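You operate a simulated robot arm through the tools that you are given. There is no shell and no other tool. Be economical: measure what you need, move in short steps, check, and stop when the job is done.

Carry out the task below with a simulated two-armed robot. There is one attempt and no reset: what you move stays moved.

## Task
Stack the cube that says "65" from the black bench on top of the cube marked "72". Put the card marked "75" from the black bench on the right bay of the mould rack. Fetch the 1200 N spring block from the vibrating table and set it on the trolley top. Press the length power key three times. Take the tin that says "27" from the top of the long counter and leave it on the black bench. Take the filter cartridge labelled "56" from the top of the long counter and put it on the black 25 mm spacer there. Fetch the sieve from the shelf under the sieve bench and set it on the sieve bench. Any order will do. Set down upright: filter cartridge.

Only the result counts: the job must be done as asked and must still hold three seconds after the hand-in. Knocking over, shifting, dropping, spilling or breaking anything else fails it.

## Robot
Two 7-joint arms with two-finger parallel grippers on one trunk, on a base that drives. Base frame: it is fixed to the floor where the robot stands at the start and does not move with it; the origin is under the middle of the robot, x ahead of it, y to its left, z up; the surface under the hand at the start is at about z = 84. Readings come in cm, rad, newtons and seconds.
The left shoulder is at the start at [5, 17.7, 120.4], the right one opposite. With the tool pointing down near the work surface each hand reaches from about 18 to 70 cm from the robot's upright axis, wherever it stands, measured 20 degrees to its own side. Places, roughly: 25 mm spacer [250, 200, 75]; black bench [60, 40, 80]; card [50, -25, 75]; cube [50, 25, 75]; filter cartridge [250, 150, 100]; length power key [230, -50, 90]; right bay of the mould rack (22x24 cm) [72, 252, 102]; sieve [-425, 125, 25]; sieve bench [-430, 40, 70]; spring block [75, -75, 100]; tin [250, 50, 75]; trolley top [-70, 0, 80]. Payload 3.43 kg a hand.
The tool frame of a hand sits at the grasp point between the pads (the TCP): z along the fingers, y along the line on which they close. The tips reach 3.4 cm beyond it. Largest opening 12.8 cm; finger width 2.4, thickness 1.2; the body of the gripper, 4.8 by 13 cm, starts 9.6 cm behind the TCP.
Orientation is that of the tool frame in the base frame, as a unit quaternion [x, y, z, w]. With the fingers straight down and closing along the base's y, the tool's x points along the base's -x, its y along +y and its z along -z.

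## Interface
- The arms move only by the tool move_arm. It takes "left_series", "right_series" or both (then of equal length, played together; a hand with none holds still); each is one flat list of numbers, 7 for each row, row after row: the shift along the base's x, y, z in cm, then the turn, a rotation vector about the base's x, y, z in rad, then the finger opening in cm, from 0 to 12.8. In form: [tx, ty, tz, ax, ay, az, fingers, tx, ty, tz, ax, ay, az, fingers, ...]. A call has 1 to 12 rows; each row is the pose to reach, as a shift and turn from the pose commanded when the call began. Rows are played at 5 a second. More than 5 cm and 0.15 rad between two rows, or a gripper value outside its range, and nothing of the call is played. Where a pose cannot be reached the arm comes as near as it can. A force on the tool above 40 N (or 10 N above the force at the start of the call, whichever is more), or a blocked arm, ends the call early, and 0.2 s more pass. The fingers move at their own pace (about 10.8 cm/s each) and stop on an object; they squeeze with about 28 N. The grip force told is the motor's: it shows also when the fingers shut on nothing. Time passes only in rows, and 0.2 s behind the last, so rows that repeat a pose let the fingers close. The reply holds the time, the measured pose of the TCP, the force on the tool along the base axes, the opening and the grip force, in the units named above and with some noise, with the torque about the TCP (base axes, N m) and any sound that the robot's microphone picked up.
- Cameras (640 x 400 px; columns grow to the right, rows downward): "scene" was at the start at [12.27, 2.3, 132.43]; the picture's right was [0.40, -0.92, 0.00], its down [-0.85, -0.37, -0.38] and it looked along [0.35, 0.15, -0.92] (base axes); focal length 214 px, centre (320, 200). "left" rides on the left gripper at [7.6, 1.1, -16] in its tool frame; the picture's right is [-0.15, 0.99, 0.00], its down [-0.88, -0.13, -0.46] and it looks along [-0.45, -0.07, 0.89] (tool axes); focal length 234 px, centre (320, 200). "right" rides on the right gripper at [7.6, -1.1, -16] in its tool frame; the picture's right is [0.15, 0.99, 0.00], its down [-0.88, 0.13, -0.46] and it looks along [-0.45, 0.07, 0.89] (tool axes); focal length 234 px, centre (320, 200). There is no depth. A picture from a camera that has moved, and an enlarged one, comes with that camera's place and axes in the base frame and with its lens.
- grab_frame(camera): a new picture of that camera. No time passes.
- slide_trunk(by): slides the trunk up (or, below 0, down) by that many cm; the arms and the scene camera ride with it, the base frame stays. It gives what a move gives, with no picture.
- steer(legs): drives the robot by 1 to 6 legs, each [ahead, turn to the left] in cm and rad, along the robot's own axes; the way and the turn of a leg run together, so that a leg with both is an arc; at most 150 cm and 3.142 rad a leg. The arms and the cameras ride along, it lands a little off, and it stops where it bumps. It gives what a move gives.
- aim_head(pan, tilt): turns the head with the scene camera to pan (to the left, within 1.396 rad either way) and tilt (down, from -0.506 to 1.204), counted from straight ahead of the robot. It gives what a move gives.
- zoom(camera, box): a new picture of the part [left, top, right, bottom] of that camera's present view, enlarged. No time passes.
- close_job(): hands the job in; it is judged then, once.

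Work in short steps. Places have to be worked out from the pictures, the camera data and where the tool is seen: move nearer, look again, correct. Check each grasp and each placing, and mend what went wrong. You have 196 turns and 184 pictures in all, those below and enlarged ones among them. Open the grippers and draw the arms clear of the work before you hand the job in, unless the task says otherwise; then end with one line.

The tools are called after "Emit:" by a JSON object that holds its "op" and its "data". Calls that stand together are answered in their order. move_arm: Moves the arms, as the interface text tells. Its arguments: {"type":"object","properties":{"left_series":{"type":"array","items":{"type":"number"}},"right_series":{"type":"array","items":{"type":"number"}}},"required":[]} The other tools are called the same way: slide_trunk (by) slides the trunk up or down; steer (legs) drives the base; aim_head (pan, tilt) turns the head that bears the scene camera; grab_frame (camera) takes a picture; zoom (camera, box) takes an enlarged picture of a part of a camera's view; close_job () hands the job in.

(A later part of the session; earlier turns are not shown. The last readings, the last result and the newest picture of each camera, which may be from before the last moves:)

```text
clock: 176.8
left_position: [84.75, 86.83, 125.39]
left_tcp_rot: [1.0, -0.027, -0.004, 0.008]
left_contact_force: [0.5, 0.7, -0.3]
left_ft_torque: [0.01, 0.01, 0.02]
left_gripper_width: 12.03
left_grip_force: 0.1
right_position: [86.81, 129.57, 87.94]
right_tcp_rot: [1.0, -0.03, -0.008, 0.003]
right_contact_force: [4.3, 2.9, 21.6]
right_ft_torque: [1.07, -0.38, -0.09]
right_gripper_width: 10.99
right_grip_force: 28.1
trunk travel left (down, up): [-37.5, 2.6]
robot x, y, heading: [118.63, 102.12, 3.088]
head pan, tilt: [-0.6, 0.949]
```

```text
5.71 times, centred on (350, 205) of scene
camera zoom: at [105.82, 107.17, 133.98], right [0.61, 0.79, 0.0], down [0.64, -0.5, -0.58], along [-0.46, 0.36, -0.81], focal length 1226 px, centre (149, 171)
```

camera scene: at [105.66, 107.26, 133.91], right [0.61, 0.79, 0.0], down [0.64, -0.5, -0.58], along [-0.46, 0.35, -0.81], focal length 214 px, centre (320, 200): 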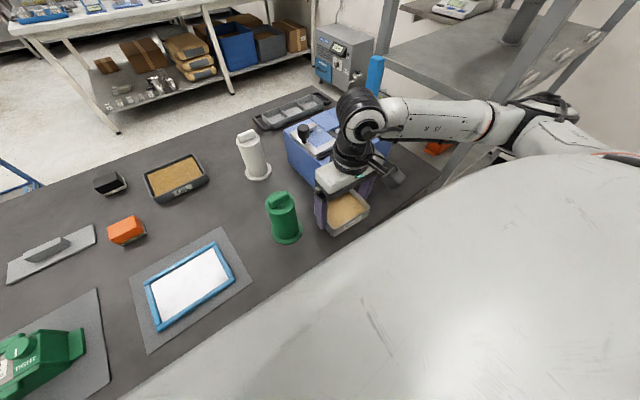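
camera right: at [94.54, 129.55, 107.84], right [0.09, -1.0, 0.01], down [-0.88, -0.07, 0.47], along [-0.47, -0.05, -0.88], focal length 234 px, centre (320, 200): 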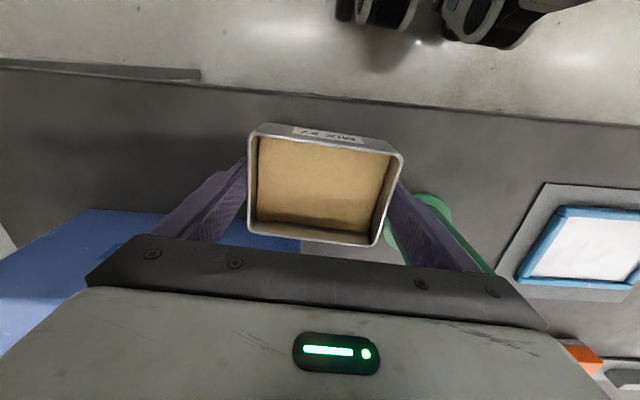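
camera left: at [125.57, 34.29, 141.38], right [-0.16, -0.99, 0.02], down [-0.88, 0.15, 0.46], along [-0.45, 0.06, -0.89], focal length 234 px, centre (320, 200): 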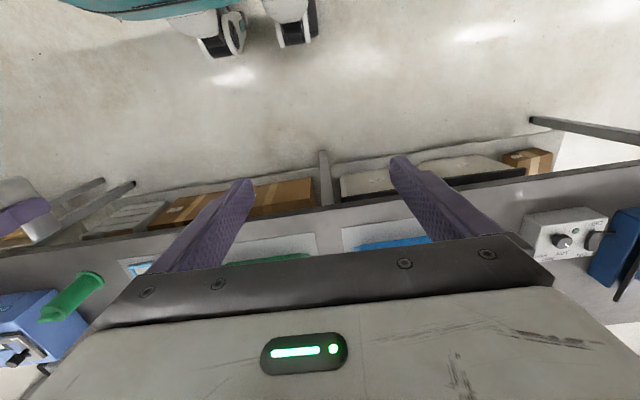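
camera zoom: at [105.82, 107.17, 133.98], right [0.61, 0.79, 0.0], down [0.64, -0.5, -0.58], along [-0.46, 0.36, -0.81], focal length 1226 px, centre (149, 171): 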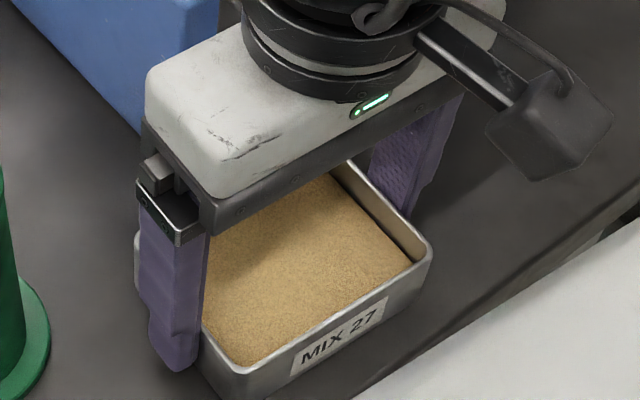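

Contact with the bench. I ease off, open fully and lift straight up.

Emit:
{"op": "move_arm", "data": {"right_series": [0, 0, 0.3, 0, 0, 0, 10, 0, 0, 0.3, 0, 0, 0, 12, 0, 0, 0.3, 0, 0, 0, 12.8, 0, 0, 0.3, 0, 0, 0, 12.8, 0, 0, 4, 0, 0, 0, 12.8, 0, 0, 8, 0, 0, 0, 12.8, 0, 0, 12, 0, 0, 0, 12.8, 0, 0, 16, 0, 0, 0, 12.8, 0, 0, 20, 0, 0, 0, 12.8, 0, 0, 24.5, 0, 0, 0, 12.8, 0, 0, 29, 0, 0, 0, 12.8, 0, 0, 33, 0, 0, 0, 12.8]}}

Emit:
{"op": "grab_frame", "data": {"camera": "scene"}}

```text
clock: 179.4
left_position: [84.7, 86.81, 125.43]
left_tcp_rot: [1.0, -0.027, -0.002, 0.007]
left_contact_force: [-0.1, 0.3, -0.9]
left_ft_torque: [0.02, 0.01, 0.01]
left_gripper_width: 12.03
left_grip_force: 0.1
right_position: [86.97, 129.6, 120.68]
right_tcp_rot: [1.0, -0.03, -0.005, 0.006]
right_contact_force: [-0.3, -0.1, 0.5]
right_ft_torque: [0.01, 0.0, 0.02]
right_gripper_width: 12.8
right_grip_force: 0.0
trunk travel left (down, up): [-37.5, 2.6]
robot x, y, heading: [118.36, 102.4, 3.099]
head pan, tilt: [-0.6, 0.949]
```

```text
90 pictures are left
camera scene: at [105.72, 107.22, 133.92], right [0.61, 0.79, 0.0], down [0.64, -0.5, -0.58], along [-0.46, 0.36, -0.81], focal length 214 px, centre (320, 200)
```

scene: 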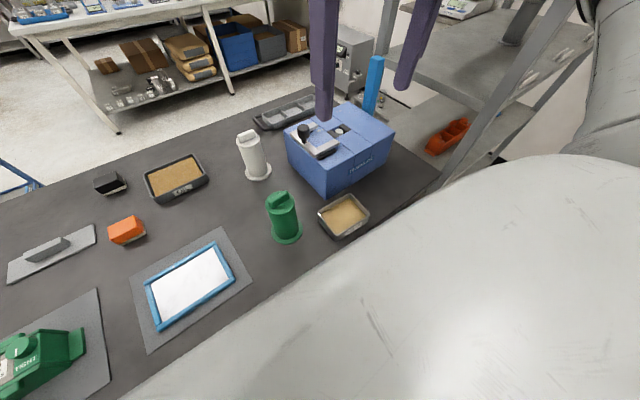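

Tin placed. I back off, move along and face the counter at y≈150 for the filter cartridge.

Emit:
{"op": "steer", "data": {"legs": [[-33, 0], [0, -1.525], [50, 0], [0, -1.571]]}}

Emit:
{"op": "aim_head", "data": {"pan": 0.0, "tilt": 0.45}}

Emit:
{"op": "grab_frame", "data": {"camera": "scene"}}

Emit:
{"op": "zoom", "data": {"camera": "scene", "box": [190, 190, 450, 300]}}

```text
clock: 191.5
left_position: [184.41, 166.62, 125.39]
left_tcp_rot: [-0.004, 1.0, 0.008, 0.002]
left_contact_force: [-0.4, 0.4, -0.8]
left_ft_torque: [0.01, -0.01, 0.0]
left_gripper_width: 12.02
left_grip_force: 0.2
right_position: [184.62, 124.17, 120.73]
right_tcp_rot: [-0.001, 1.0, 0.006, 0.005]
right_contact_force: [-0.3, 0.4, -0.6]
right_ft_torque: [-0.01, 0.01, -0.01]
right_gripper_width: 12.79
right_grip_force: 0.0
trunk travel left (down, up): [-37.5, 2.6]
robot x, y, heading: [151.66, 149.05, 0.009]
head pan, tilt: [-0.6, 0.949]
```

```text
clock: 192.5
left_position: [184.42, 166.6, 125.36]
left_tcp_rot: [-0.004, 1.0, 0.008, 0.002]
left_contact_force: [-0.1, -0.1, -1.0]
left_ft_torque: [0.0, 0.01, -0.05]
left_gripper_width: 12.0
left_grip_force: 0.0
right_position: [184.7, 123.97, 120.78]
right_tcp_rot: [0.0, 1.0, 0.005, 0.006]
right_contact_force: [0.0, 0.7, -0.2]
right_ft_torque: [0.01, -0.02, 0.01]
right_gripper_width: 12.81
right_grip_force: 0.0
trunk travel left (down, up): [-37.5, 2.6]
robot x, y, heading: [151.82, 149.07, 0.008]
head pan, tilt: [0.0, 0.45]
```

```text
89 pictures are left
camera scene: at [167.69, 149.26, 138.1], right [0.0, -1.0, 0.0], down [-0.44, 0.0, -0.9], along [0.9, 0.0, -0.44], focal length 214 px, centre (320, 200)
```

scene: 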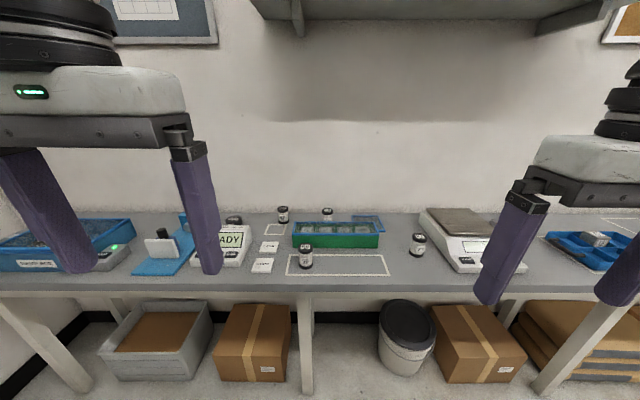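

```text
2.46 times, centred on (320, 245) of scene
camera zoom: at [167.69, 149.26, 138.1], right [0.0, -1.0, 0.0], down [-0.44, 0.0, -0.9], along [0.9, 0.0, -0.44], focal length 528 px, centre (320, 89)
```

zoom: 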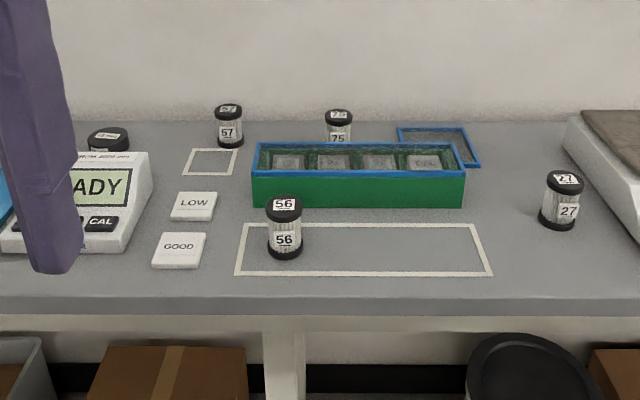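

Filter cartridge "56" stands at ≈(224,154), 8.5 cm tall; a black disc (likely the spacer) at ≈(250,188) behind the scale. I reposition to y≈163 and close in.

Emit:
{"op": "steer", "data": {"legs": [[0, 1.562], [14, 0], [0, -1.571], [40, 0]]}}

Emit:
{"op": "aim_head", "data": {"pan": 0.25, "tilt": 0.65}}

Emit:
{"op": "grab_frame", "data": {"camera": "scene"}}

Emit:
{"op": "grab_frame", "data": {"camera": "left"}}

```text
clock: 203.6
left_position: [225.52, 177.03, 125.27]
left_tcp_rot: [0.022, 1.0, 0.007, 0.002]
left_contact_force: [0.1, 0.2, -0.9]
left_ft_torque: [0.0, 0.0, 0.0]
left_gripper_width: 12.02
left_grip_force: 0.1
right_position: [223.74, 134.3, 120.64]
right_tcp_rot: [0.026, 1.0, 0.005, 0.005]
right_contact_force: [0.5, -0.6, 0.4]
right_ft_torque: [0.0, 0.01, 0.0]
right_gripper_width: 12.8
right_grip_force: 0.1
trunk travel left (down, up): [-37.5, 2.6]
robot x, y, heading: [191.52, 161.36, -0.045]
head pan, tilt: [0.0, 0.45]
```

```text
clock: 204.3
left_position: [225.56, 177.03, 125.27]
left_tcp_rot: [0.021, 1.0, 0.007, 0.003]
left_contact_force: [1.1, 0.4, 0.4]
left_ft_torque: [-0.02, 0.01, -0.01]
left_gripper_width: 12.02
left_grip_force: 0.1
right_position: [223.57, 134.42, 120.73]
right_tcp_rot: [0.025, 1.0, 0.005, 0.006]
right_contact_force: [-0.2, -0.1, 0.6]
right_ft_torque: [-0.03, 0.02, 0.0]
right_gripper_width: 12.81
right_grip_force: 0.1
trunk travel left (down, up): [-37.5, 2.6]
robot x, y, heading: [191.77, 161.04, -0.045]
head pan, tilt: [0.25, 0.649]
```

```text
87 pictures are left
camera scene: at [207.24, 162.68, 136.33], right [0.2, -0.98, 0.0], down [-0.59, -0.12, -0.8], along [0.78, 0.16, -0.6], focal length 214 px, centre (320, 200)
```

scene: 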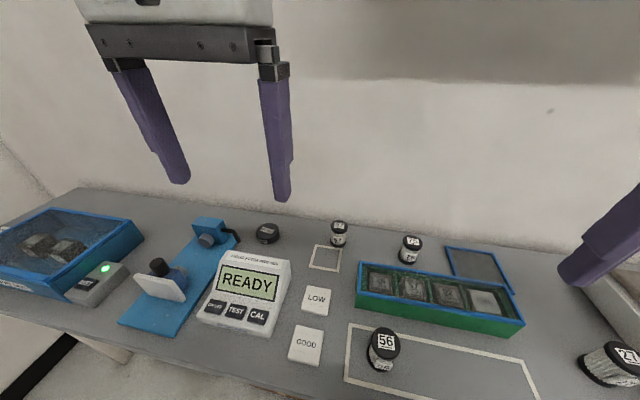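

```text
86 pictures are left
camera left: at [217.73, 178.24, 141.4], right [0.19, 0.98, 0.02], down [0.87, -0.18, 0.46], along [0.45, -0.07, -0.89], focal length 234 px, centre (320, 200)
```

left: 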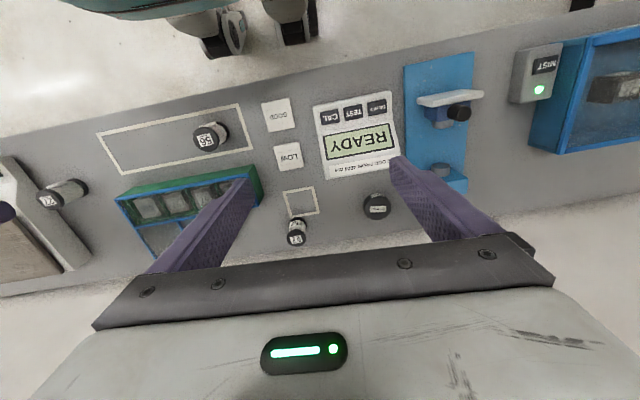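

Emit:
{"op": "zoom", "data": {"camera": "scene", "box": [230, 205, 350, 275]}}

Emit:
{"op": "move_arm", "data": {"left_series": [-0.4, -3.6, -2.5, 0, 0, 0, 12, -0.8, -7.2, -5, 0, 0, 0, 11, -1.2, -10.8, -8, 0, 0, 0, 10, -1.6, -14.4, -11, 0, 0, 0, 9.5, -2, -18, -14, 0, 0, 0, 9.5, -2, -21.5, -17, 0, 0, 0, 9.5, -2, -21.8, -18, 0, 0, 0, 9.5]}}

Emit:
{"op": "grab_frame", "data": {"camera": "left"}}

```text
5.33 times, centred on (290, 240) of scene
camera zoom: at [207.24, 162.68, 136.33], right [0.2, -0.98, 0.0], down [-0.59, -0.12, -0.8], along [0.78, 0.16, -0.6], focal length 1144 px, centre (480, -13)
```

zoom: 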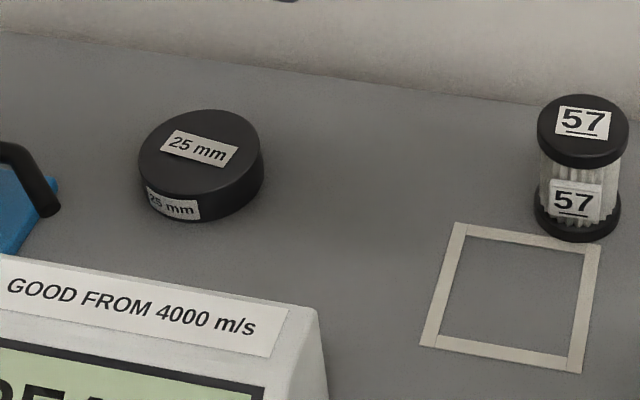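

```text
clock: 205.9
left_position: [223.46, 155.3, 107.48]
left_tcp_rot: [0.021, 1.0, 0.007, 0.003]
left_contact_force: [0.7, -0.5, 0.2]
left_ft_torque: [-0.02, -0.01, -0.04]
left_gripper_width: 9.51
left_grip_force: 0.0
right_position: [223.65, 134.48, 120.77]
right_tcp_rot: [0.026, 1.0, 0.005, 0.006]
right_contact_force: [0.1, 0.2, 0.0]
right_ft_torque: [-0.02, -0.02, 0.01]
right_gripper_width: 12.82
right_grip_force: 0.0
trunk travel left (down, up): [-37.5, 2.6]
robot x, y, heading: [191.77, 161.16, -0.043]
head pan, tilt: [0.25, 0.649]
```

```text
84 pictures are left
camera left: at [215.64, 156.45, 123.54], right [0.19, 0.98, 0.02], down [0.87, -0.18, 0.46], along [0.45, -0.07, -0.89], focal length 234 px, centre (320, 200)
```

left: 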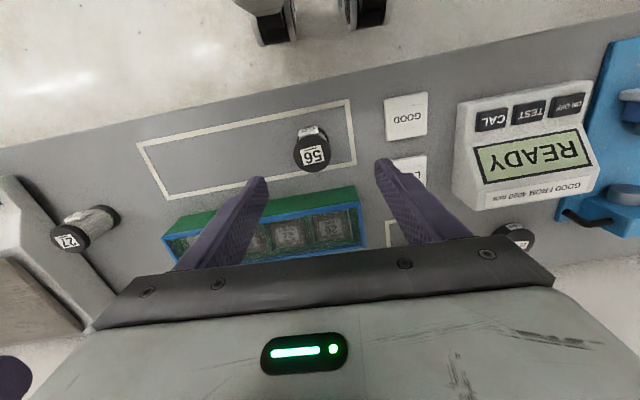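

The 25 mm spacer is confirmed. I centre on the cartridge, move the right hand aside, and descend around it.

Emit:
{"op": "move_arm", "data": {"left_series": [0.3, -0.8, -4, 0, 0, 0, 9.5, 0.3, -0.8, -8, 0, 0, 0, 9.5, 0.3, -0.8, -12, 0, 0, 0, 9.5, 0.3, -0.8, -12, 0, 0, 0, 9.5], "right_series": [-3, -2, 0, 0, 0, 0, 12.8, -5, -4, 0, 0, 0, 0, 12.8, -7, -6, 0, 0, 0, 0, 12.8, -7, -6, 0, 0, 0, 0, 12.8]}}

Emit:
{"op": "grab_frame", "data": {"camera": "left"}}

Emit:
{"op": "zoom", "data": {"camera": "scene", "box": [310, 280, 460, 400]}}

```text
clock: 206.9
left_position: [223.72, 154.46, 95.51]
left_tcp_rot: [0.022, 1.0, 0.008, 0.003]
left_contact_force: [-0.1, 0.4, 0.2]
left_ft_torque: [0.03, 0.01, 0.01]
left_gripper_width: 9.54
left_grip_force: 0.0
right_position: [216.58, 128.43, 120.67]
right_tcp_rot: [0.025, 1.0, 0.005, 0.006]
right_contact_force: [0.7, 0.7, -0.2]
right_ft_torque: [0.02, 0.01, 0.02]
right_gripper_width: 12.8
right_grip_force: 0.0
trunk travel left (down, up): [-37.5, 2.6]
robot x, y, heading: [192.01, 161.26, -0.046]
head pan, tilt: [0.25, 0.649]
```

```text
83 pictures are left
camera left: at [215.99, 155.69, 111.57], right [0.19, 0.98, 0.02], down [0.87, -0.18, 0.46], along [0.45, -0.07, -0.89], focal length 234 px, centre (320, 200)
```

left: 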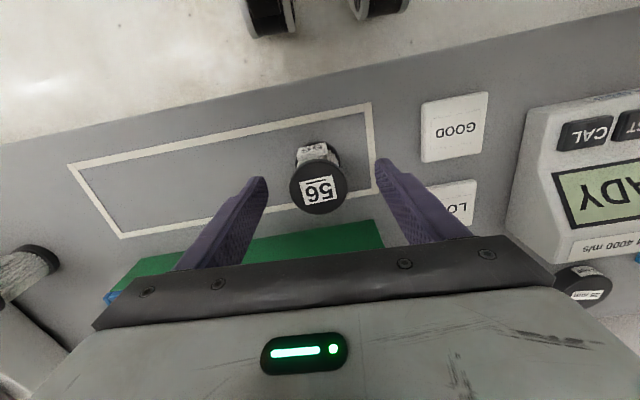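

```text
3.33 times, centred on (385, 340) of scene
camera zoom: at [207.29, 162.71, 136.32], right [0.2, -0.98, 0.0], down [-0.59, -0.12, -0.8], along [0.78, 0.16, -0.6], focal length 715 px, centre (103, -267)
```

zoom: 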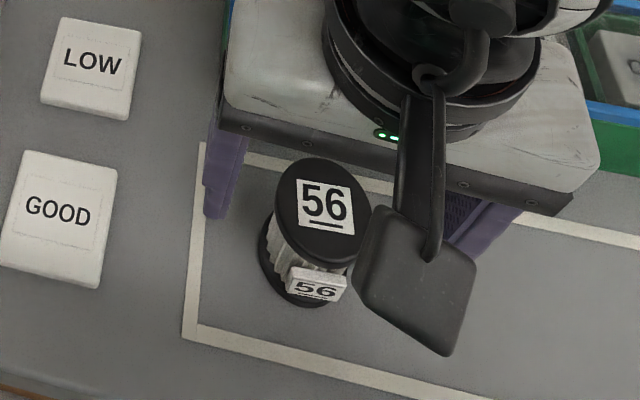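

Well centred. Descend 5 cm and close.

Emit:
{"op": "move_arm", "data": {"left_series": [0.2, -0.1, -2, 0, 0, 0, 9.5, 0.2, -0.1, -4, 0, 0, 0, 9.5, 0.2, -0.1, -5, 0, 0, 0, 9, 0.2, -0.1, -5, 0, 0, 0, 7, 0.2, -0.1, -5, 0, 0, 0, 5, 0.2, -0.1, -5, 0, 0, 0, 3.5, 0.2, -0.1, -5, 0, 0, 0, 3.5]}}

Emit:
{"op": "move_arm", "data": {"left_series": [0, 0, 1, 0, 0, 0, 3.5, 0, 0, 4, 0, 0, 0, 3.5, 0, 0, 8, 0, 0, 0, 3.5, 0, 0, 12, 0, 0, 0, 3.5, 0, 0, 15, 0, 0, 0, 3.5]}}

Emit:
{"op": "grab_frame", "data": {"camera": "left"}}

```text
clock: 208.5
left_position: [223.95, 154.52, 90.45]
left_tcp_rot: [0.021, 1.0, 0.008, 0.003]
left_contact_force: [0.8, -0.5, 0.2]
left_ft_torque: [-0.02, 0.02, -0.02]
left_gripper_width: 4.88
left_grip_force: 28.0
right_position: [216.55, 128.24, 120.73]
right_tcp_rot: [0.026, 1.0, 0.005, 0.006]
right_contact_force: [0.0, 0.5, 0.3]
right_ft_torque: [0.02, -0.01, 0.02]
right_gripper_width: 12.8
right_grip_force: 0.0
trunk travel left (down, up): [-37.5, 2.6]
robot x, y, heading: [191.68, 161.32, -0.047]
head pan, tilt: [0.25, 0.649]
```

```text
clock: 209.7
left_position: [223.96, 154.27, 105.36]
left_tcp_rot: [0.023, 1.0, 0.008, 0.003]
left_contact_force: [1.1, -0.6, -1.0]
left_ft_torque: [-0.03, 0.0, 0.02]
left_gripper_width: 4.9
left_grip_force: 27.5
right_position: [216.51, 128.26, 120.64]
right_tcp_rot: [0.025, 1.0, 0.006, 0.007]
right_contact_force: [-0.1, -0.3, 0.6]
right_ft_torque: [-0.01, 0.0, 0.0]
right_gripper_width: 12.78
right_grip_force: 0.0
trunk travel left (down, up): [-37.5, 2.6]
robot x, y, heading: [191.78, 161.21, -0.046]
head pan, tilt: [0.25, 0.649]
```

```text
81 pictures are left
camera left: at [216.24, 155.44, 121.37], right [0.19, 0.98, 0.02], down [0.87, -0.18, 0.46], along [0.45, -0.07, -0.89], focal length 234 px, centre (320, 200)
```

left: 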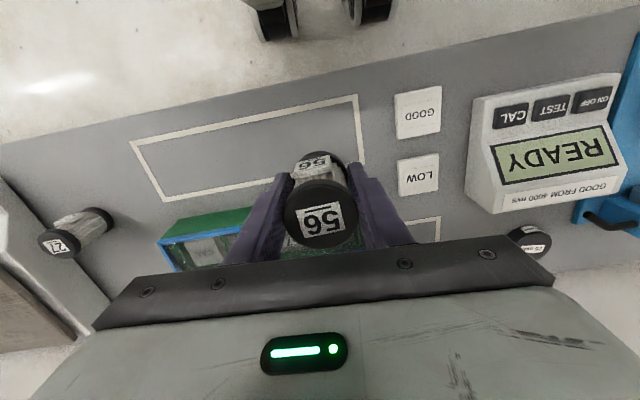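

Cartridge held. I carry it above the spacer at safe height.

Emit:
{"op": "move_arm", "data": {"left_series": [2.6, 3.4, 1, 0, 0, 0, 3.5, 5.2, 6.8, 2, 0, 0, 0, 3.5, 7.8, 10.2, 2, 0, 0, 0, 3.5, 10.4, 13.6, 2, 0, 0, 0, 3.5, 13, 17, 2, 0, 0, 0, 3.5, 15.6, 20.4, 2, 0, 0, 0, 3.5, 18.2, 23.8, 2, 0, 0, 0, 3.5, 20.8, 27.2, 2, 0, 0, 0, 3.5, 23.4, 30.6, 2, 0, 0, 0, 3.5, 25.5, 33.8, 2, 0, 0, 0, 3.5, 25.5, 33.8, 2, 0, 0, 0, 3.5]}}

Emit:
{"op": "grab_frame", "data": {"camera": "left"}}

Emit:
{"op": "zoom", "data": {"camera": "scene", "box": [190, 140, 350, 270]}}

```text
clock: 212.1
left_position: [249.48, 188.06, 107.13]
left_tcp_rot: [0.022, 1.0, 0.008, 0.003]
left_contact_force: [0.2, -0.4, -1.5]
left_ft_torque: [0.0, -0.01, 0.0]
left_gripper_width: 4.91
left_grip_force: 28.2
right_position: [216.58, 128.21, 120.76]
right_tcp_rot: [0.025, 1.0, 0.005, 0.006]
right_contact_force: [-0.6, -0.2, -0.3]
right_ft_torque: [-0.03, 0.0, 0.01]
right_gripper_width: 12.79
right_grip_force: 0.1
trunk travel left (down, up): [-37.5, 2.6]
robot x, y, heading: [191.87, 161.18, -0.042]
head pan, tilt: [0.25, 0.649]
```

```text
80 pictures are left
camera left: at [241.74, 189.14, 123.25], right [0.19, 0.98, 0.02], down [0.87, -0.18, 0.46], along [0.45, -0.07, -0.89], focal length 234 px, centre (320, 200)
```

left: 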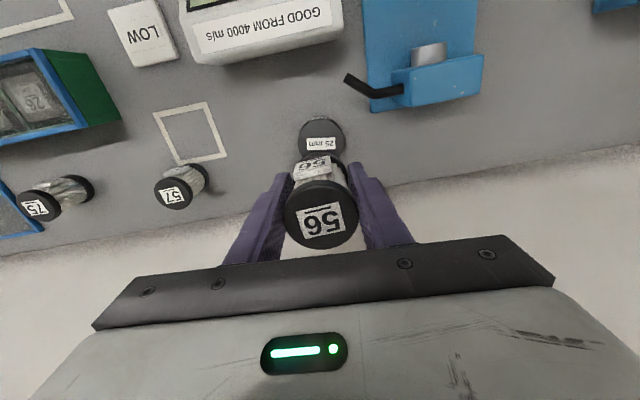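

```text
3.08 times, centred on (270, 205) of scene
camera zoom: at [207.24, 162.67, 136.33], right [0.2, -0.98, 0.0], down [-0.59, -0.12, -0.8], along [0.78, 0.16, -0.6], focal length 660 px, centre (474, 185)
```

zoom: 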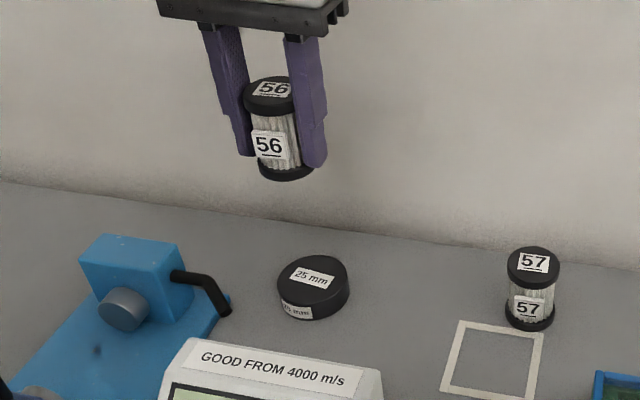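

Spacer centre ≈(249.8,188.5); almost aligned. I descend to ~1 cm above it.

Emit:
{"op": "move_arm", "data": {"left_series": [0.3, 0.4, -4, 0, 0, 0, 3.5, 0.3, 0.4, -8, 0, 0, 0, 3.5, 0.3, 0.4, -11, 0, 0, 0, 3.5, 0.3, 0.4, -13, 0, 0, 0, 3.5, 0.3, 0.4, -13, 0, 0, 0, 3.5]}}

Emit:
{"op": "zoom", "data": {"camera": "scene", "box": [200, 160, 340, 270]}}

Emit:
{"op": "zoom", "data": {"camera": "left", "box": [240, 90, 400, 240]}}

```text
clock: 213.3
left_position: [249.66, 188.6, 94.31]
left_tcp_rot: [0.022, 1.0, 0.008, 0.003]
left_contact_force: [0.4, 0.1, -1.8]
left_ft_torque: [-0.02, -0.05, 0.01]
left_gripper_width: 4.9
left_grip_force: 27.9
right_position: [216.54, 128.23, 120.76]
right_tcp_rot: [0.026, 1.0, 0.005, 0.006]
right_contact_force: [-0.5, 0.3, -0.1]
right_ft_torque: [-0.03, -0.02, -0.03]
right_gripper_width: 12.8
right_grip_force: 0.1
trunk travel left (down, up): [-37.5, 2.6]
robot x, y, heading: [191.7, 161.35, -0.045]
head pan, tilt: [0.25, 0.649]
```

```text
3.64 times, centred on (270, 215) of scene
camera zoom: at [207.25, 162.69, 136.32], right [0.2, -0.98, 0.0], down [-0.59, -0.12, -0.8], along [0.78, 0.16, -0.6], focal length 780 px, centre (502, 146)
```

zoom: 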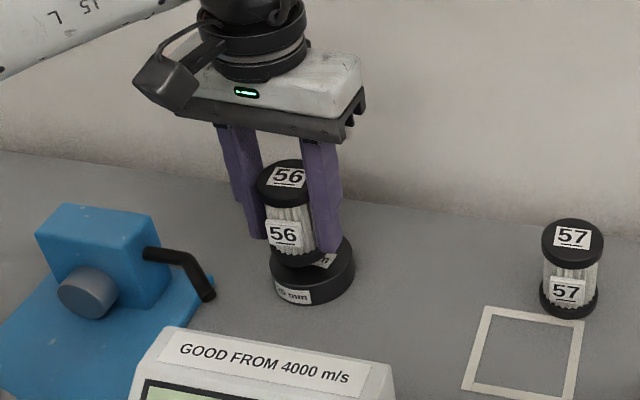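

```text
2.67 times, centred on (320, 165) of left
camera zoom: at [241.85, 189.85, 110.32], right [0.19, 0.98, 0.02], down [0.87, -0.18, 0.46], along [0.45, -0.07, -0.89], focal length 624 px, centre (320, 293)
```

zoom: 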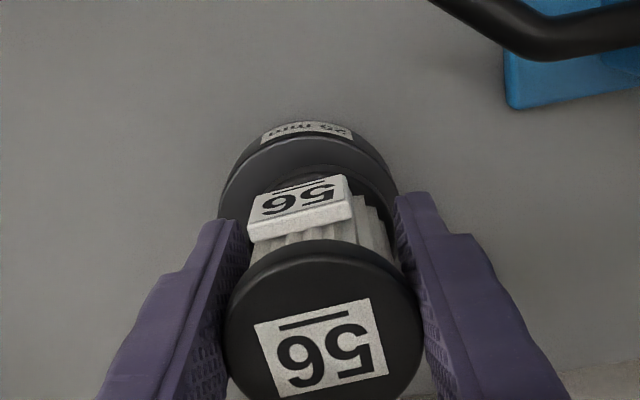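

Cartridge sits about 0.7 cm too far in +y relative to the disc; I correct and lower to contact.

Emit:
{"op": "move_arm", "data": {"left_series": [0, -0.4, 0, 0, 0, 0, 3.5, 0, -0.75, 0, 0, 0, 0, 3.5, 0, -0.75, -0.6, 0, 0, 0, 3.5, 0, -0.75, -1.0, 0, 0, 0, 3.5, 0, -0.75, -1.3, 0, 0, 0, 3.5]}}

Emit:
{"op": "zoom", "data": {"camera": "scene", "box": [220, 180, 310, 250]}}

```text
clock: 214.5
left_position: [249.67, 187.84, 93.02]
left_tcp_rot: [0.022, 1.0, 0.008, 0.003]
left_contact_force: [-0.3, -0.1, -1.5]
left_ft_torque: [-0.01, -0.03, 0.01]
left_gripper_width: 4.87
left_grip_force: 28.3
right_position: [216.56, 128.3, 120.62]
right_tcp_rot: [0.024, 1.0, 0.005, 0.006]
right_contact_force: [-0.5, -1.2, 0.2]
right_ft_torque: [-0.01, 0.05, -0.02]
right_gripper_width: 12.79
right_grip_force: 0.2
trunk travel left (down, up): [-37.5, 2.6]
robot x, y, heading: [191.95, 161.34, -0.047]
head pan, tilt: [0.25, 0.649]
```

```text
5.71 times, centred on (265, 215) of scene
camera zoom: at [207.26, 162.69, 136.32], right [0.2, -0.98, 0.0], down [-0.59, -0.12, -0.8], along [0.78, 0.16, -0.6], focal length 1226 px, centre (634, 114)
```

zoom: 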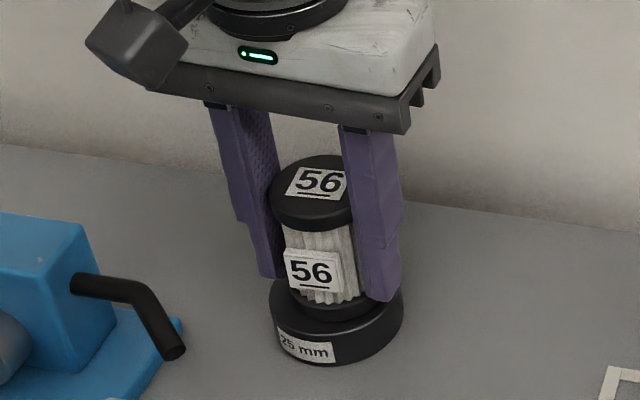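

Nearly touching and well centred. Lower until contact.

Emit:
{"op": "move_arm", "data": {"left_series": [0, -0.2, -0.2, 0, 0, 0, 3.5, 0, -0.2, -0.4, 0, 0, 0, 3.5, 0, -0.2, -0.5, 0, 0, 0, 3.5]}}

```text
clock: 215.3
left_position: [249.81, 187.56, 92.92]
left_tcp_rot: [0.02, 1.0, 0.008, 0.006]
left_contact_force: [-1.1, 5.5, 18.7]
left_ft_torque: [-0.18, 0.11, -0.02]
left_gripper_width: 4.91
left_grip_force: 28.1
right_position: [216.33, 128.29, 120.73]
right_tcp_rot: [0.025, 1.0, 0.007, 0.006]
right_contact_force: [0.2, 0.6, -0.2]
right_ft_torque: [0.0, 0.02, -0.01]
right_gripper_width: 12.79
right_grip_force: 0.0
trunk travel left (down, up): [-37.5, 2.6]
robot x, y, heading: [191.77, 160.86, -0.048]
head pan, tilt: [0.25, 0.649]
```

Contact. I ease off, open and lift.

Emit:
{"op": "move_arm", "data": {"left_series": [0, 0, 0.4, 0, 0, 0, 4.9, 0, 0, 0.4, 0, 0, 0, 6, 0, 0, 0.4, 0, 0, 0, 8, 0, 0, 0.4, 0, 0, 0, 8.5, 0, 0, 4, 0, 0, 0, 8.5, 0, 0, 8, 0, 0, 0, 8.5, 0, 0, 12, 0, 0, 0, 8.5, 0, 0, 16, 0, 0, 0, 8.5, 0, 0, 20, 0, 0, 0, 8.5]}}

Emit:
{"op": "zoom", "data": {"camera": "scene", "box": [200, 170, 340, 270]}}

```text
clock: 217.3
left_position: [250.0, 187.55, 112.83]
left_tcp_rot: [0.022, 1.0, 0.008, 0.003]
left_contact_force: [-0.6, 0.0, -0.4]
left_ft_torque: [-0.03, 0.0, 0.01]
left_gripper_width: 8.5
left_grip_force: 0.0
right_position: [216.5, 128.18, 120.7]
right_tcp_rot: [0.025, 1.0, 0.006, 0.006]
right_contact_force: [0.3, 0.0, -0.5]
right_ft_torque: [0.0, 0.0, 0.0]
right_gripper_width: 12.81
right_grip_force: 0.1
trunk travel left (down, up): [-37.5, 2.6]
robot x, y, heading: [192.24, 161.05, -0.045]
head pan, tilt: [0.25, 0.649]
```

```text
4.00 times, centred on (270, 220) of scene
camera zoom: at [207.21, 162.66, 136.33], right [0.2, -0.98, 0.0], down [-0.59, -0.12, -0.8], along [0.78, 0.16, -0.6], focal length 858 px, centre (520, 120)
```

zoom: 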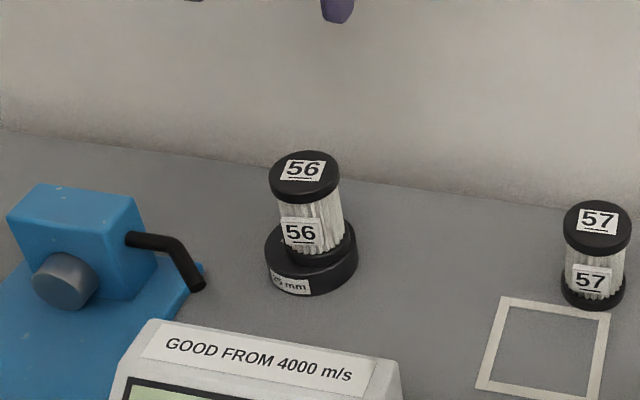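

Cartridge stands upright on the spacer. I retract the left hand, back off, and turn toward the mould rack to inspect it.

Emit:
{"op": "move_arm", "data": {"left_series": [-3, 0, 3, 0, 0, 0, 9, -6, 0, 6, 0, 0, 0, 10, -10, -1, 9, 0, 0, 0, 11, -14, -3, 11, 0, 0, 0, 12, -18, -5, 12, 0, 0, 0, 12, -22, -7, 12, 0, 0, 0, 12, -25, -9, 12, 0, 0, 0, 12]}}

Emit:
{"op": "steer", "data": {"legs": [[-40, 0], [0, 1.3], [0, 1.1]]}}

Emit:
{"op": "aim_head", "data": {"pan": 0.0, "tilt": 0.4}}

Emit:
{"op": "grab_frame", "data": {"camera": "scene"}}

```text
refused: row 3 steps farther than a row can; nothing moved
```

```text
clock: 225.5
left_position: [95.39, 188.39, 113.22]
left_tcp_rot: [0.897, -0.441, -0.013, 0.01]
left_contact_force: [0.1, 0.0, -0.3]
left_ft_torque: [0.03, 0.05, 0.01]
left_gripper_width: 8.51
left_grip_force: 0.1
right_position: [159.42, 203.58, 120.66]
right_tcp_rot: [0.909, -0.416, -0.01, 0.004]
right_contact_force: [0.6, -0.5, 0.1]
right_ft_torque: [0.02, 0.02, 0.02]
right_gripper_width: 12.81
right_grip_force: 0.1
trunk travel left (down, up): [-37.5, 2.6]
robot x, y, heading: [152.39, 163.02, 2.282]
head pan, tilt: [0.25, 0.649]
stopped in leg 3: the robot was blocked; the commanded pose is now the measured one
```

```text
clock: 226.3
left_position: [95.3, 188.34, 113.16]
left_tcp_rot: [0.898, -0.439, -0.013, 0.011]
left_contact_force: [-0.6, 0.3, -0.4]
left_ft_torque: [0.0, 0.03, -0.04]
left_gripper_width: 8.48
left_grip_force: 0.1
right_position: [159.54, 203.75, 120.65]
right_tcp_rot: [0.909, -0.416, -0.011, 0.005]
right_contact_force: [-0.6, 0.6, 0.1]
right_ft_torque: [-0.02, 0.01, 0.0]
right_gripper_width: 12.82
right_grip_force: 0.2
trunk travel left (down, up): [-37.5, 2.6]
robot x, y, heading: [152.27, 162.69, 2.286]
head pan, tilt: [0.0, 0.4]
```

```text
74 pictures are left
camera scene: at [142.38, 175.5, 138.62], right [0.76, 0.66, 0.0], down [0.25, -0.3, -0.92], along [-0.61, 0.7, -0.39], focal length 214 px, centre (320, 200)
```

scene: 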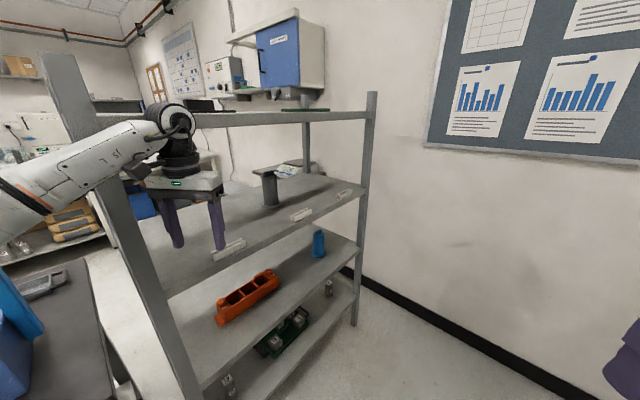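

The retract was refused (step too long) and the extended left hand reached the rack on turning; the drive stopped. I look at the rack closely before reversing the turn.

Emit:
{"op": "zoom", "data": {"camera": "scene", "box": [100, 100, 400, 280]}}

Emit:
{"op": "grab_frame", "data": {"camera": "left"}}

```text
2.13 times, centred on (250, 190) of scene
camera zoom: at [142.38, 175.5, 138.62], right [0.76, 0.66, 0.0], down [0.25, -0.3, -0.92], along [-0.61, 0.7, -0.39], focal length 458 px, centre (469, 221)
```

zoom: 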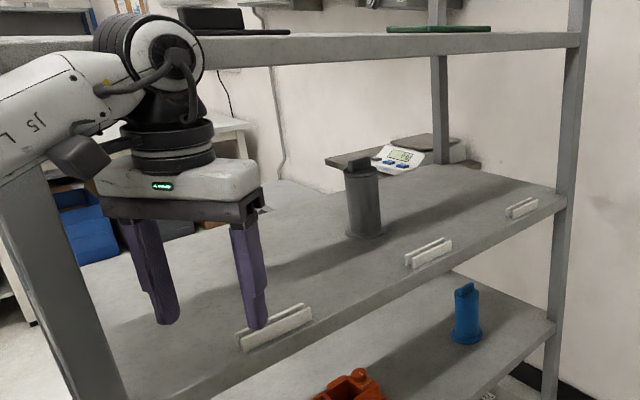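

```text
72 pictures are left
camera left: at [99.52, 181.87, 129.17], right [-0.87, -0.49, 0.03], down [-0.42, 0.78, 0.46], along [-0.25, 0.39, -0.89], focal length 234 px, centre (320, 200)
```

left: 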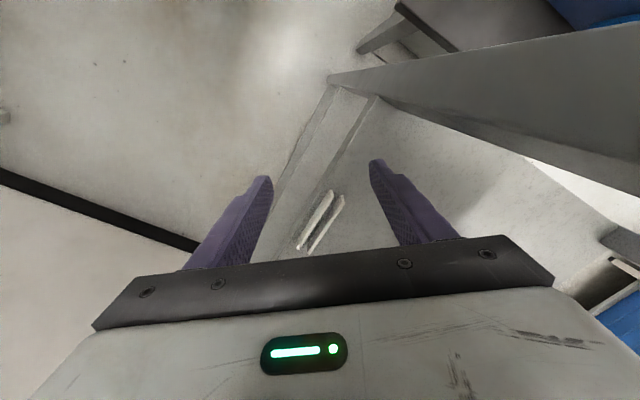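

The rack bays each have a small rail at the front; no displacement seen. I reverse the turn along the same arc, then retract the arm.

Emit:
{"op": "steer", "data": {"legs": [[0, -1.2]]}}

Emit:
{"op": "move_arm", "data": {"left_series": [0, -3, 2, 0, 0, 0, 9, 0, -6, 4, 0, 0, 0, 10, 0, -9, 6, 0, 0, 0, 11, 0, -12, 8, 0, 0, 0, 12, 0, -15, 10, 0, 0, 0, 12, 0, -18, 11, 0, 0, 0, 12]}}

Emit:
{"op": "aim_head", "data": {"pan": 1.0, "tilt": 0.4}}

Emit:
{"op": "grab_frame", "data": {"camera": "scene"}}

```text
clock: 226.9
left_position: [95.4, 188.54, 113.1]
left_tcp_rot: [0.896, -0.443, -0.013, 0.008]
left_contact_force: [-1.1, 0.0, 0.2]
left_ft_torque: [-0.01, 0.02, 0.0]
left_gripper_width: 8.53
left_grip_force: 0.0
right_position: [159.36, 203.66, 120.81]
right_tcp_rot: [0.909, -0.417, -0.01, 0.002]
right_contact_force: [-0.5, 0.0, 0.2]
right_ft_torque: [-0.02, -0.02, 0.02]
right_gripper_width: 12.79
right_grip_force: 0.0
trunk travel left (down, up): [-37.5, 2.6]
robot x, y, heading: [152.45, 162.77, 2.28]
head pan, tilt: [0.0, 0.4]
stopped in leg 1: the robot was blocked; the commanded pose is now the measured one
```

```text
clock: 227.5
left_position: [95.42, 185.8, 115.34]
left_tcp_rot: [0.89, -0.455, -0.013, 0.004]
left_contact_force: [0.0, 12.8, 2.7]
left_ft_torque: [-1.94, 0.16, -0.38]
left_gripper_width: 10.0
left_grip_force: 0.1
right_position: [159.19, 203.8, 120.76]
right_tcp_rot: [0.908, -0.418, -0.009, 0.003]
right_contact_force: [-0.5, -0.4, 0.4]
right_ft_torque: [0.05, 0.03, 0.0]
right_gripper_width: 12.79
right_grip_force: 0.1
trunk travel left (down, up): [-37.5, 2.6]
robot x, y, heading: [152.31, 162.95, 2.282]
head pan, tilt: [0.0, 0.4]
stopped in row 2 (left hand): the force on the tool passed its limit at 69 N (the readings are from after the stop); the commanded pose is now the measured one
```

```text
clock: 228.7
left_position: [95.47, 185.62, 115.29]
left_tcp_rot: [0.891, -0.454, -0.012, 0.006]
left_contact_force: [-7.9, 23.3, -0.4]
left_ft_torque: [-3.23, -1.06, -1.27]
left_gripper_width: 10.0
left_grip_force: 0.0
right_position: [159.47, 203.98, 120.57]
right_tcp_rot: [0.909, -0.417, -0.009, 0.004]
right_contact_force: [-0.6, 0.1, 0.4]
right_ft_torque: [-0.02, 0.01, 0.02]
right_gripper_width: 12.79
right_grip_force: 0.0
trunk travel left (down, up): [-37.5, 2.6]
robot x, y, heading: [152.45, 163.25, 2.284]
head pan, tilt: [1.0, 0.4]
```

```text
71 pictures are left
camera scene: at [138.84, 167.45, 138.58], right [-0.14, 0.99, 0.0], down [0.38, 0.05, -0.92], along [-0.91, -0.13, -0.39], focal length 214 px, centre (320, 200)
```

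scene: 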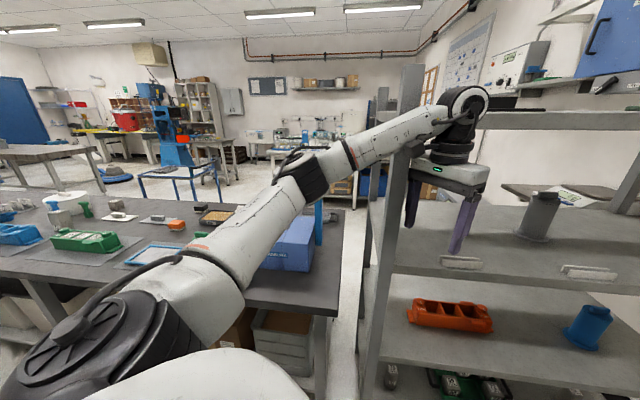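

The hand is pressed against the inner side of the rack's upright. I move it back off in +y, then turn away again.

Emit:
{"op": "move_arm", "data": {"left_series": [0.3, 1.5, 0, 0, 0, 0, 10, 0.6, 3, 0, 0, 0, 0, 10, 1, 5, 0, 0, 0, 0, 10]}}

Emit:
{"op": "zoom", "data": {"camera": "scene", "box": [330, 40, 570, 280]}}

```text
clock: 229.5
left_position: [96.35, 190.45, 115.29]
left_tcp_rot: [0.891, -0.453, -0.012, 0.005]
left_contact_force: [0.1, 0.8, 0.8]
left_ft_torque: [-0.04, 0.04, -0.01]
left_gripper_width: 9.99
left_grip_force: 0.1
right_position: [159.27, 203.82, 120.84]
right_tcp_rot: [0.909, -0.418, -0.008, 0.002]
right_contact_force: [-0.3, -0.3, 0.5]
right_ft_torque: [0.02, 0.05, -0.04]
right_gripper_width: 12.79
right_grip_force: 0.0
trunk travel left (down, up): [-37.5, 2.6]
robot x, y, heading: [152.48, 162.79, 2.282]
head pan, tilt: [1.0, 0.4]
```

```text
1.67 times, centred on (450, 160) of scene
camera zoom: at [138.75, 167.19, 138.58], right [-0.14, 0.99, 0.0], down [0.39, 0.05, -0.92], along [-0.91, -0.13, -0.39], focal length 358 px, centre (103, 267)
```

zoom: 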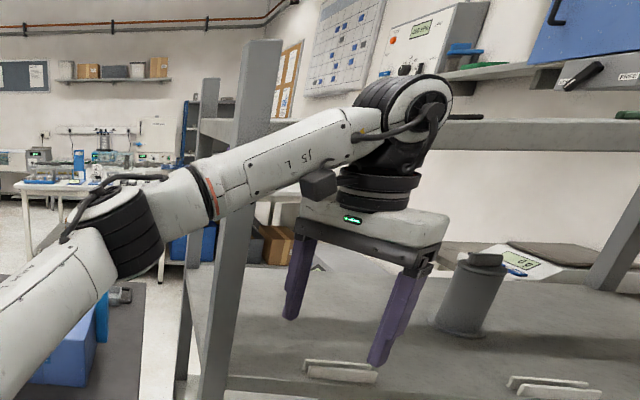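

Free now. I pull the hand out of the rack toward the aisle (+x, slightly +y) with the arm, force-guarded.

Emit:
{"op": "move_arm", "data": {"left_series": [3, 1.5, 0, 0, 0, 0, 10, 6, 3, 0, 0, 0, 0, 10, 9, 4, 0, 0, 0, 0, 10, 12, 5, 0, 0, 0, 0, 10, 15, 5, 0, 0, 0, 0, 10, 18, 5, 0, 0, 0, 0, 10, 21, 5, 0, 0, 0, 0, 10]}}

Emit:
{"op": "grab_frame", "data": {"camera": "scene"}}

```text
clock: 231.1
left_position: [117.42, 195.37, 115.3]
left_tcp_rot: [0.892, -0.452, -0.012, 0.004]
left_contact_force: [-0.2, -0.7, -0.9]
left_ft_torque: [0.03, 0.01, 0.01]
left_gripper_width: 10.0
left_grip_force: 0.0
right_position: [159.32, 203.71, 120.73]
right_tcp_rot: [0.908, -0.419, -0.008, 0.003]
right_contact_force: [-0.3, -0.1, -0.4]
right_ft_torque: [0.0, 0.0, -0.01]
right_gripper_width: 12.81
right_grip_force: 0.0
trunk travel left (down, up): [-37.5, 2.6]
robot x, y, heading: [152.45, 163.08, 2.283]
head pan, tilt: [1.0, 0.4]
```

```text
69 pictures are left
camera scene: at [138.8, 167.14, 138.58], right [-0.14, 0.99, 0.0], down [0.38, 0.05, -0.92], along [-0.91, -0.13, -0.39], focal length 214 px, centre (320, 200)
```

scene: 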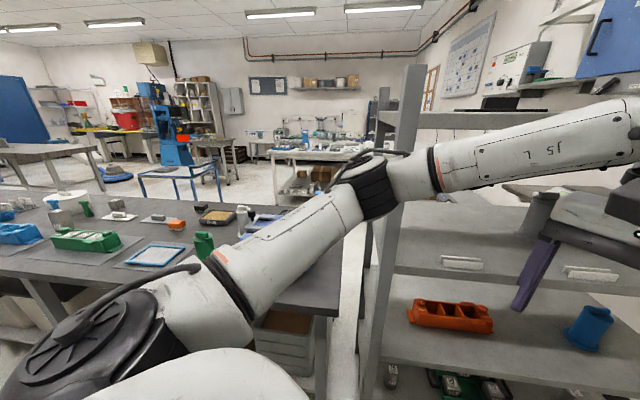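

Clear, everything looks intact. Plan: pick card 75 from the far side (gripping its side edges), bring it straight back here. I tuck the left hand in and drive down the aisle.

Emit:
{"op": "move_arm", "data": {"left_series": [2.8, -3, 2, 0, 0, 0, 10, 5.6, -6, 4, 0, 0, 0, 10, 8.4, -9, 6, 0, 0, 0, 10, 10, -12, 8, 0, 0, 0, 10]}}

Emit:
{"op": "steer", "data": {"legs": [[0, 1.2], [0, 1.23], [150, 0], [20, 0], [0, -1.571]]}}

Emit:
{"op": "aim_head", "data": {"pan": 0.2, "tilt": 0.55}}

Emit:
{"op": "grab_frame", "data": {"camera": "scene"}}

```text
clock: 232.1
left_position: [127.53, 183.35, 123.24]
left_tcp_rot: [0.892, -0.452, -0.012, 0.004]
left_contact_force: [0.6, 0.0, -0.4]
left_ft_torque: [0.03, 0.02, -0.02]
left_gripper_width: 10.0
left_grip_force: 0.1
right_position: [159.34, 203.63, 120.67]
right_tcp_rot: [0.908, -0.419, -0.009, 0.003]
right_contact_force: [0.0, -0.3, -0.2]
right_ft_torque: [0.0, -0.01, 0.02]
right_gripper_width: 12.78
right_grip_force: 0.1
trunk travel left (down, up): [-37.5, 2.6]
robot x, y, heading: [152.34, 162.76, 2.28]
head pan, tilt: [1.0, 0.4]
```

```text
clock: 250.6
left_position: [126.53, -14.53, 123.27]
left_tcp_rot: [1.0, -0.011, -0.01, 0.009]
left_contact_force: [-0.8, -0.2, 0.1]
left_ft_torque: [0.01, 0.0, 0.02]
left_gripper_width: 9.99
left_grip_force: 0.0
right_position: [129.77, 22.98, 120.74]
right_tcp_rot: [1.0, 0.027, -0.007, 0.006]
right_contact_force: [-0.1, -0.7, -0.2]
right_ft_torque: [-0.01, -0.02, 0.02]
right_gripper_width: 12.8
right_grip_force: 0.1
trunk travel left (down, up): [-37.5, 2.6]
robot x, y, heading: [157.35, -7.15, -3.083]
head pan, tilt: [1.0, 0.4]
```

```text
clock: 251.8
left_position: [126.59, -14.48, 123.22]
left_tcp_rot: [1.0, -0.01, -0.009, 0.009]
left_contact_force: [-0.3, 0.2, 0.5]
left_ft_torque: [0.02, 0.01, 0.0]
left_gripper_width: 9.99
left_grip_force: 0.0
right_position: [129.82, 22.96, 120.74]
right_tcp_rot: [1.0, 0.028, -0.007, 0.006]
right_contact_force: [0.1, -0.2, 1.0]
right_ft_torque: [0.01, 0.02, 0.02]
right_gripper_width: 12.83
right_grip_force: 0.0
trunk travel left (down, up): [-37.5, 2.6]
robot x, y, heading: [157.64, -6.98, -3.083]
head pan, tilt: [0.201, 0.55]
```

```text
68 pictures are left
camera scene: at [142.17, -9.76, 137.21], right [-0.26, 0.97, 0.0], down [0.5, 0.13, -0.85], along [-0.82, -0.22, -0.52], focal length 214 px, centre (320, 200)
```

scene: 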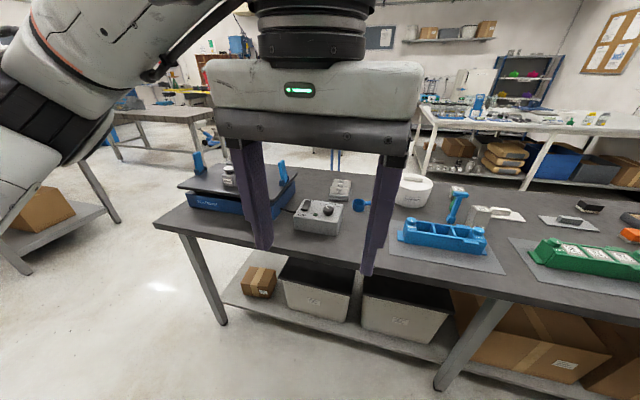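

Emit:
{"op": "steer", "data": {"legs": [[0, -0.058], [48, 0]]}}

Emit:
{"op": "move_arm", "data": {"left_series": [-3, -2, -2, 0, 0, 0, 11, -6, -4, -4, 0, 0, 0, 12, -9, -6, -6, 0, 0, 0, 12.8, -12, -7, -8, 0, 0, 0, 12.8, -15, -7, -10, 0, 0, 0, 12.8]}}

Emit:
{"op": "aim_head", "data": {"pan": 0.2, "tilt": 0.75}}

Emit:
{"op": "grab_frame", "data": {"camera": "left"}}

Emit:
{"op": "grab_frame", "data": {"camera": "scene"}}

```text
clock: 255.1
left_position: [79.27, -12.61, 123.29]
left_tcp_rot: [0.999, -0.041, -0.01, 0.009]
left_contact_force: [0.0, -0.4, 0.2]
left_ft_torque: [-0.01, 0.02, 0.01]
left_gripper_width: 9.98
left_grip_force: 0.1
right_position: [84.87, 24.67, 120.77]
right_tcp_rot: [1.0, -0.003, -0.008, 0.006]
right_contact_force: [-0.2, 0.0, -0.3]
right_ft_torque: [0.02, 0.03, -0.02]
right_gripper_width: 12.8
right_grip_force: 0.1
trunk travel left (down, up): [-37.5, 2.6]
robot x, y, heading: [110.91, -6.96, 3.141]
head pan, tilt: [0.201, 0.55]
stopped in leg 2: the robot was blocked; the commanded pose is now the measured one
```

```text
clock: 256.3
left_position: [64.23, -19.74, 113.32]
left_tcp_rot: [0.999, -0.041, -0.009, 0.009]
left_contact_force: [-0.5, -0.5, -0.3]
left_ft_torque: [-0.01, -0.03, 0.0]
left_gripper_width: 12.82
left_grip_force: 0.0
right_position: [84.75, 24.82, 120.76]
right_tcp_rot: [1.0, -0.004, -0.006, 0.005]
right_contact_force: [0.4, 0.4, -0.8]
right_ft_torque: [0.01, -0.01, 0.04]
right_gripper_width: 12.82
right_grip_force: 0.1
trunk travel left (down, up): [-37.5, 2.6]
robot x, y, heading: [111.18, -7.23, 3.139]
head pan, tilt: [0.201, 0.55]
```

```text
clock: 257.0
left_position: [64.41, -19.66, 113.28]
left_tcp_rot: [0.999, -0.041, -0.009, 0.01]
left_contact_force: [0.5, 0.4, 0.4]
left_ft_torque: [0.03, 0.0, 0.03]
left_gripper_width: 12.8
left_grip_force: 0.0
right_position: [84.74, 24.7, 120.68]
right_tcp_rot: [1.0, -0.004, -0.007, 0.006]
right_contact_force: [-1.1, 1.0, 0.6]
right_ft_torque: [0.0, 0.0, 0.0]
right_gripper_width: 12.82
right_grip_force: 0.0
trunk travel left (down, up): [-37.5, 2.6]
robot x, y, heading: [111.42, -6.47, 3.131]
head pan, tilt: [0.201, 0.75]
```

```text
67 pictures are left
camera left: at [72.03, -21.16, 129.3], right [-0.23, -0.97, 0.02], down [-0.86, 0.21, 0.47], along [-0.46, 0.09, -0.88], focal length 234 px, centre (320, 200)
```

left: 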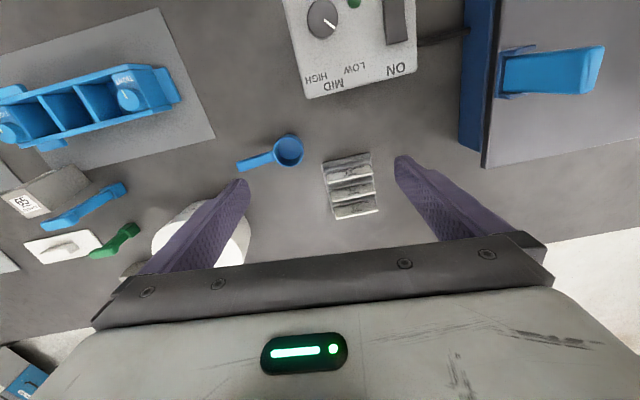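

```text
66 pictures are left
camera scene: at [95.86, -8.53, 135.47], right [-0.2, 0.98, 0.0], down [0.67, 0.13, -0.73], along [-0.72, -0.14, -0.68], focal length 214 px, centre (320, 200)
```

scene: 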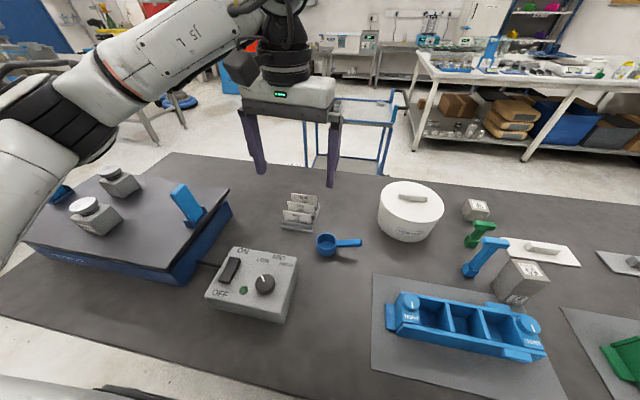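

Emit:
{"op": "zoom", "data": {"camera": "left", "box": [300, 140, 400, 230]}}

Emit:
{"op": "zoom", "data": {"camera": "scene", "box": [265, 180, 335, 240]}}

```text
4.44 times, centred on (350, 185) of left
camera zoom: at [72.03, -21.16, 129.3], right [-0.23, -0.97, 0.02], down [-0.86, 0.21, 0.47], along [-0.46, 0.09, -0.88], focal length 1041 px, centre (187, 267)
```

zoom: 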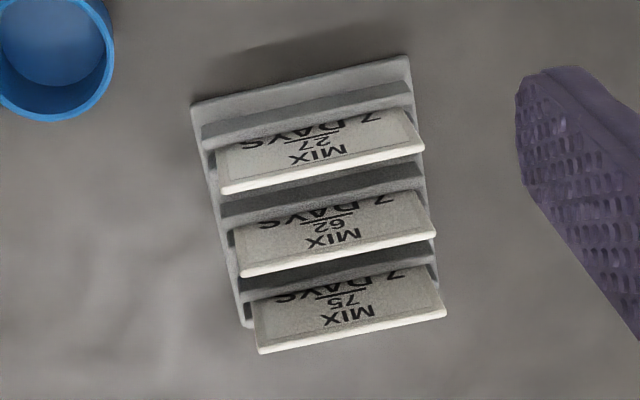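

```text
6.67 times, centred on (300, 210) of scene
camera zoom: at [95.86, -8.53, 135.47], right [-0.2, 0.98, 0.0], down [0.67, 0.13, -0.73], along [-0.72, -0.14, -0.68], focal length 1430 px, centre (453, 133)
```

zoom: 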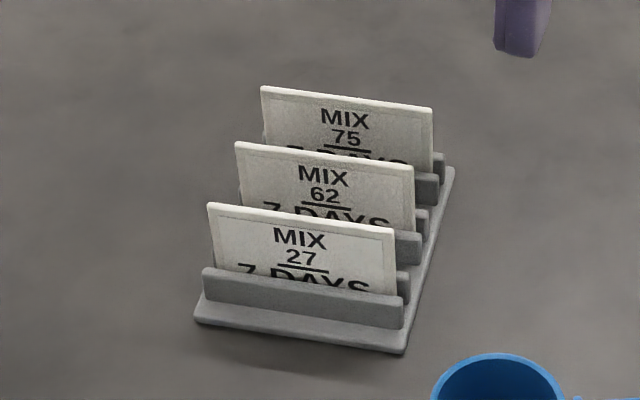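

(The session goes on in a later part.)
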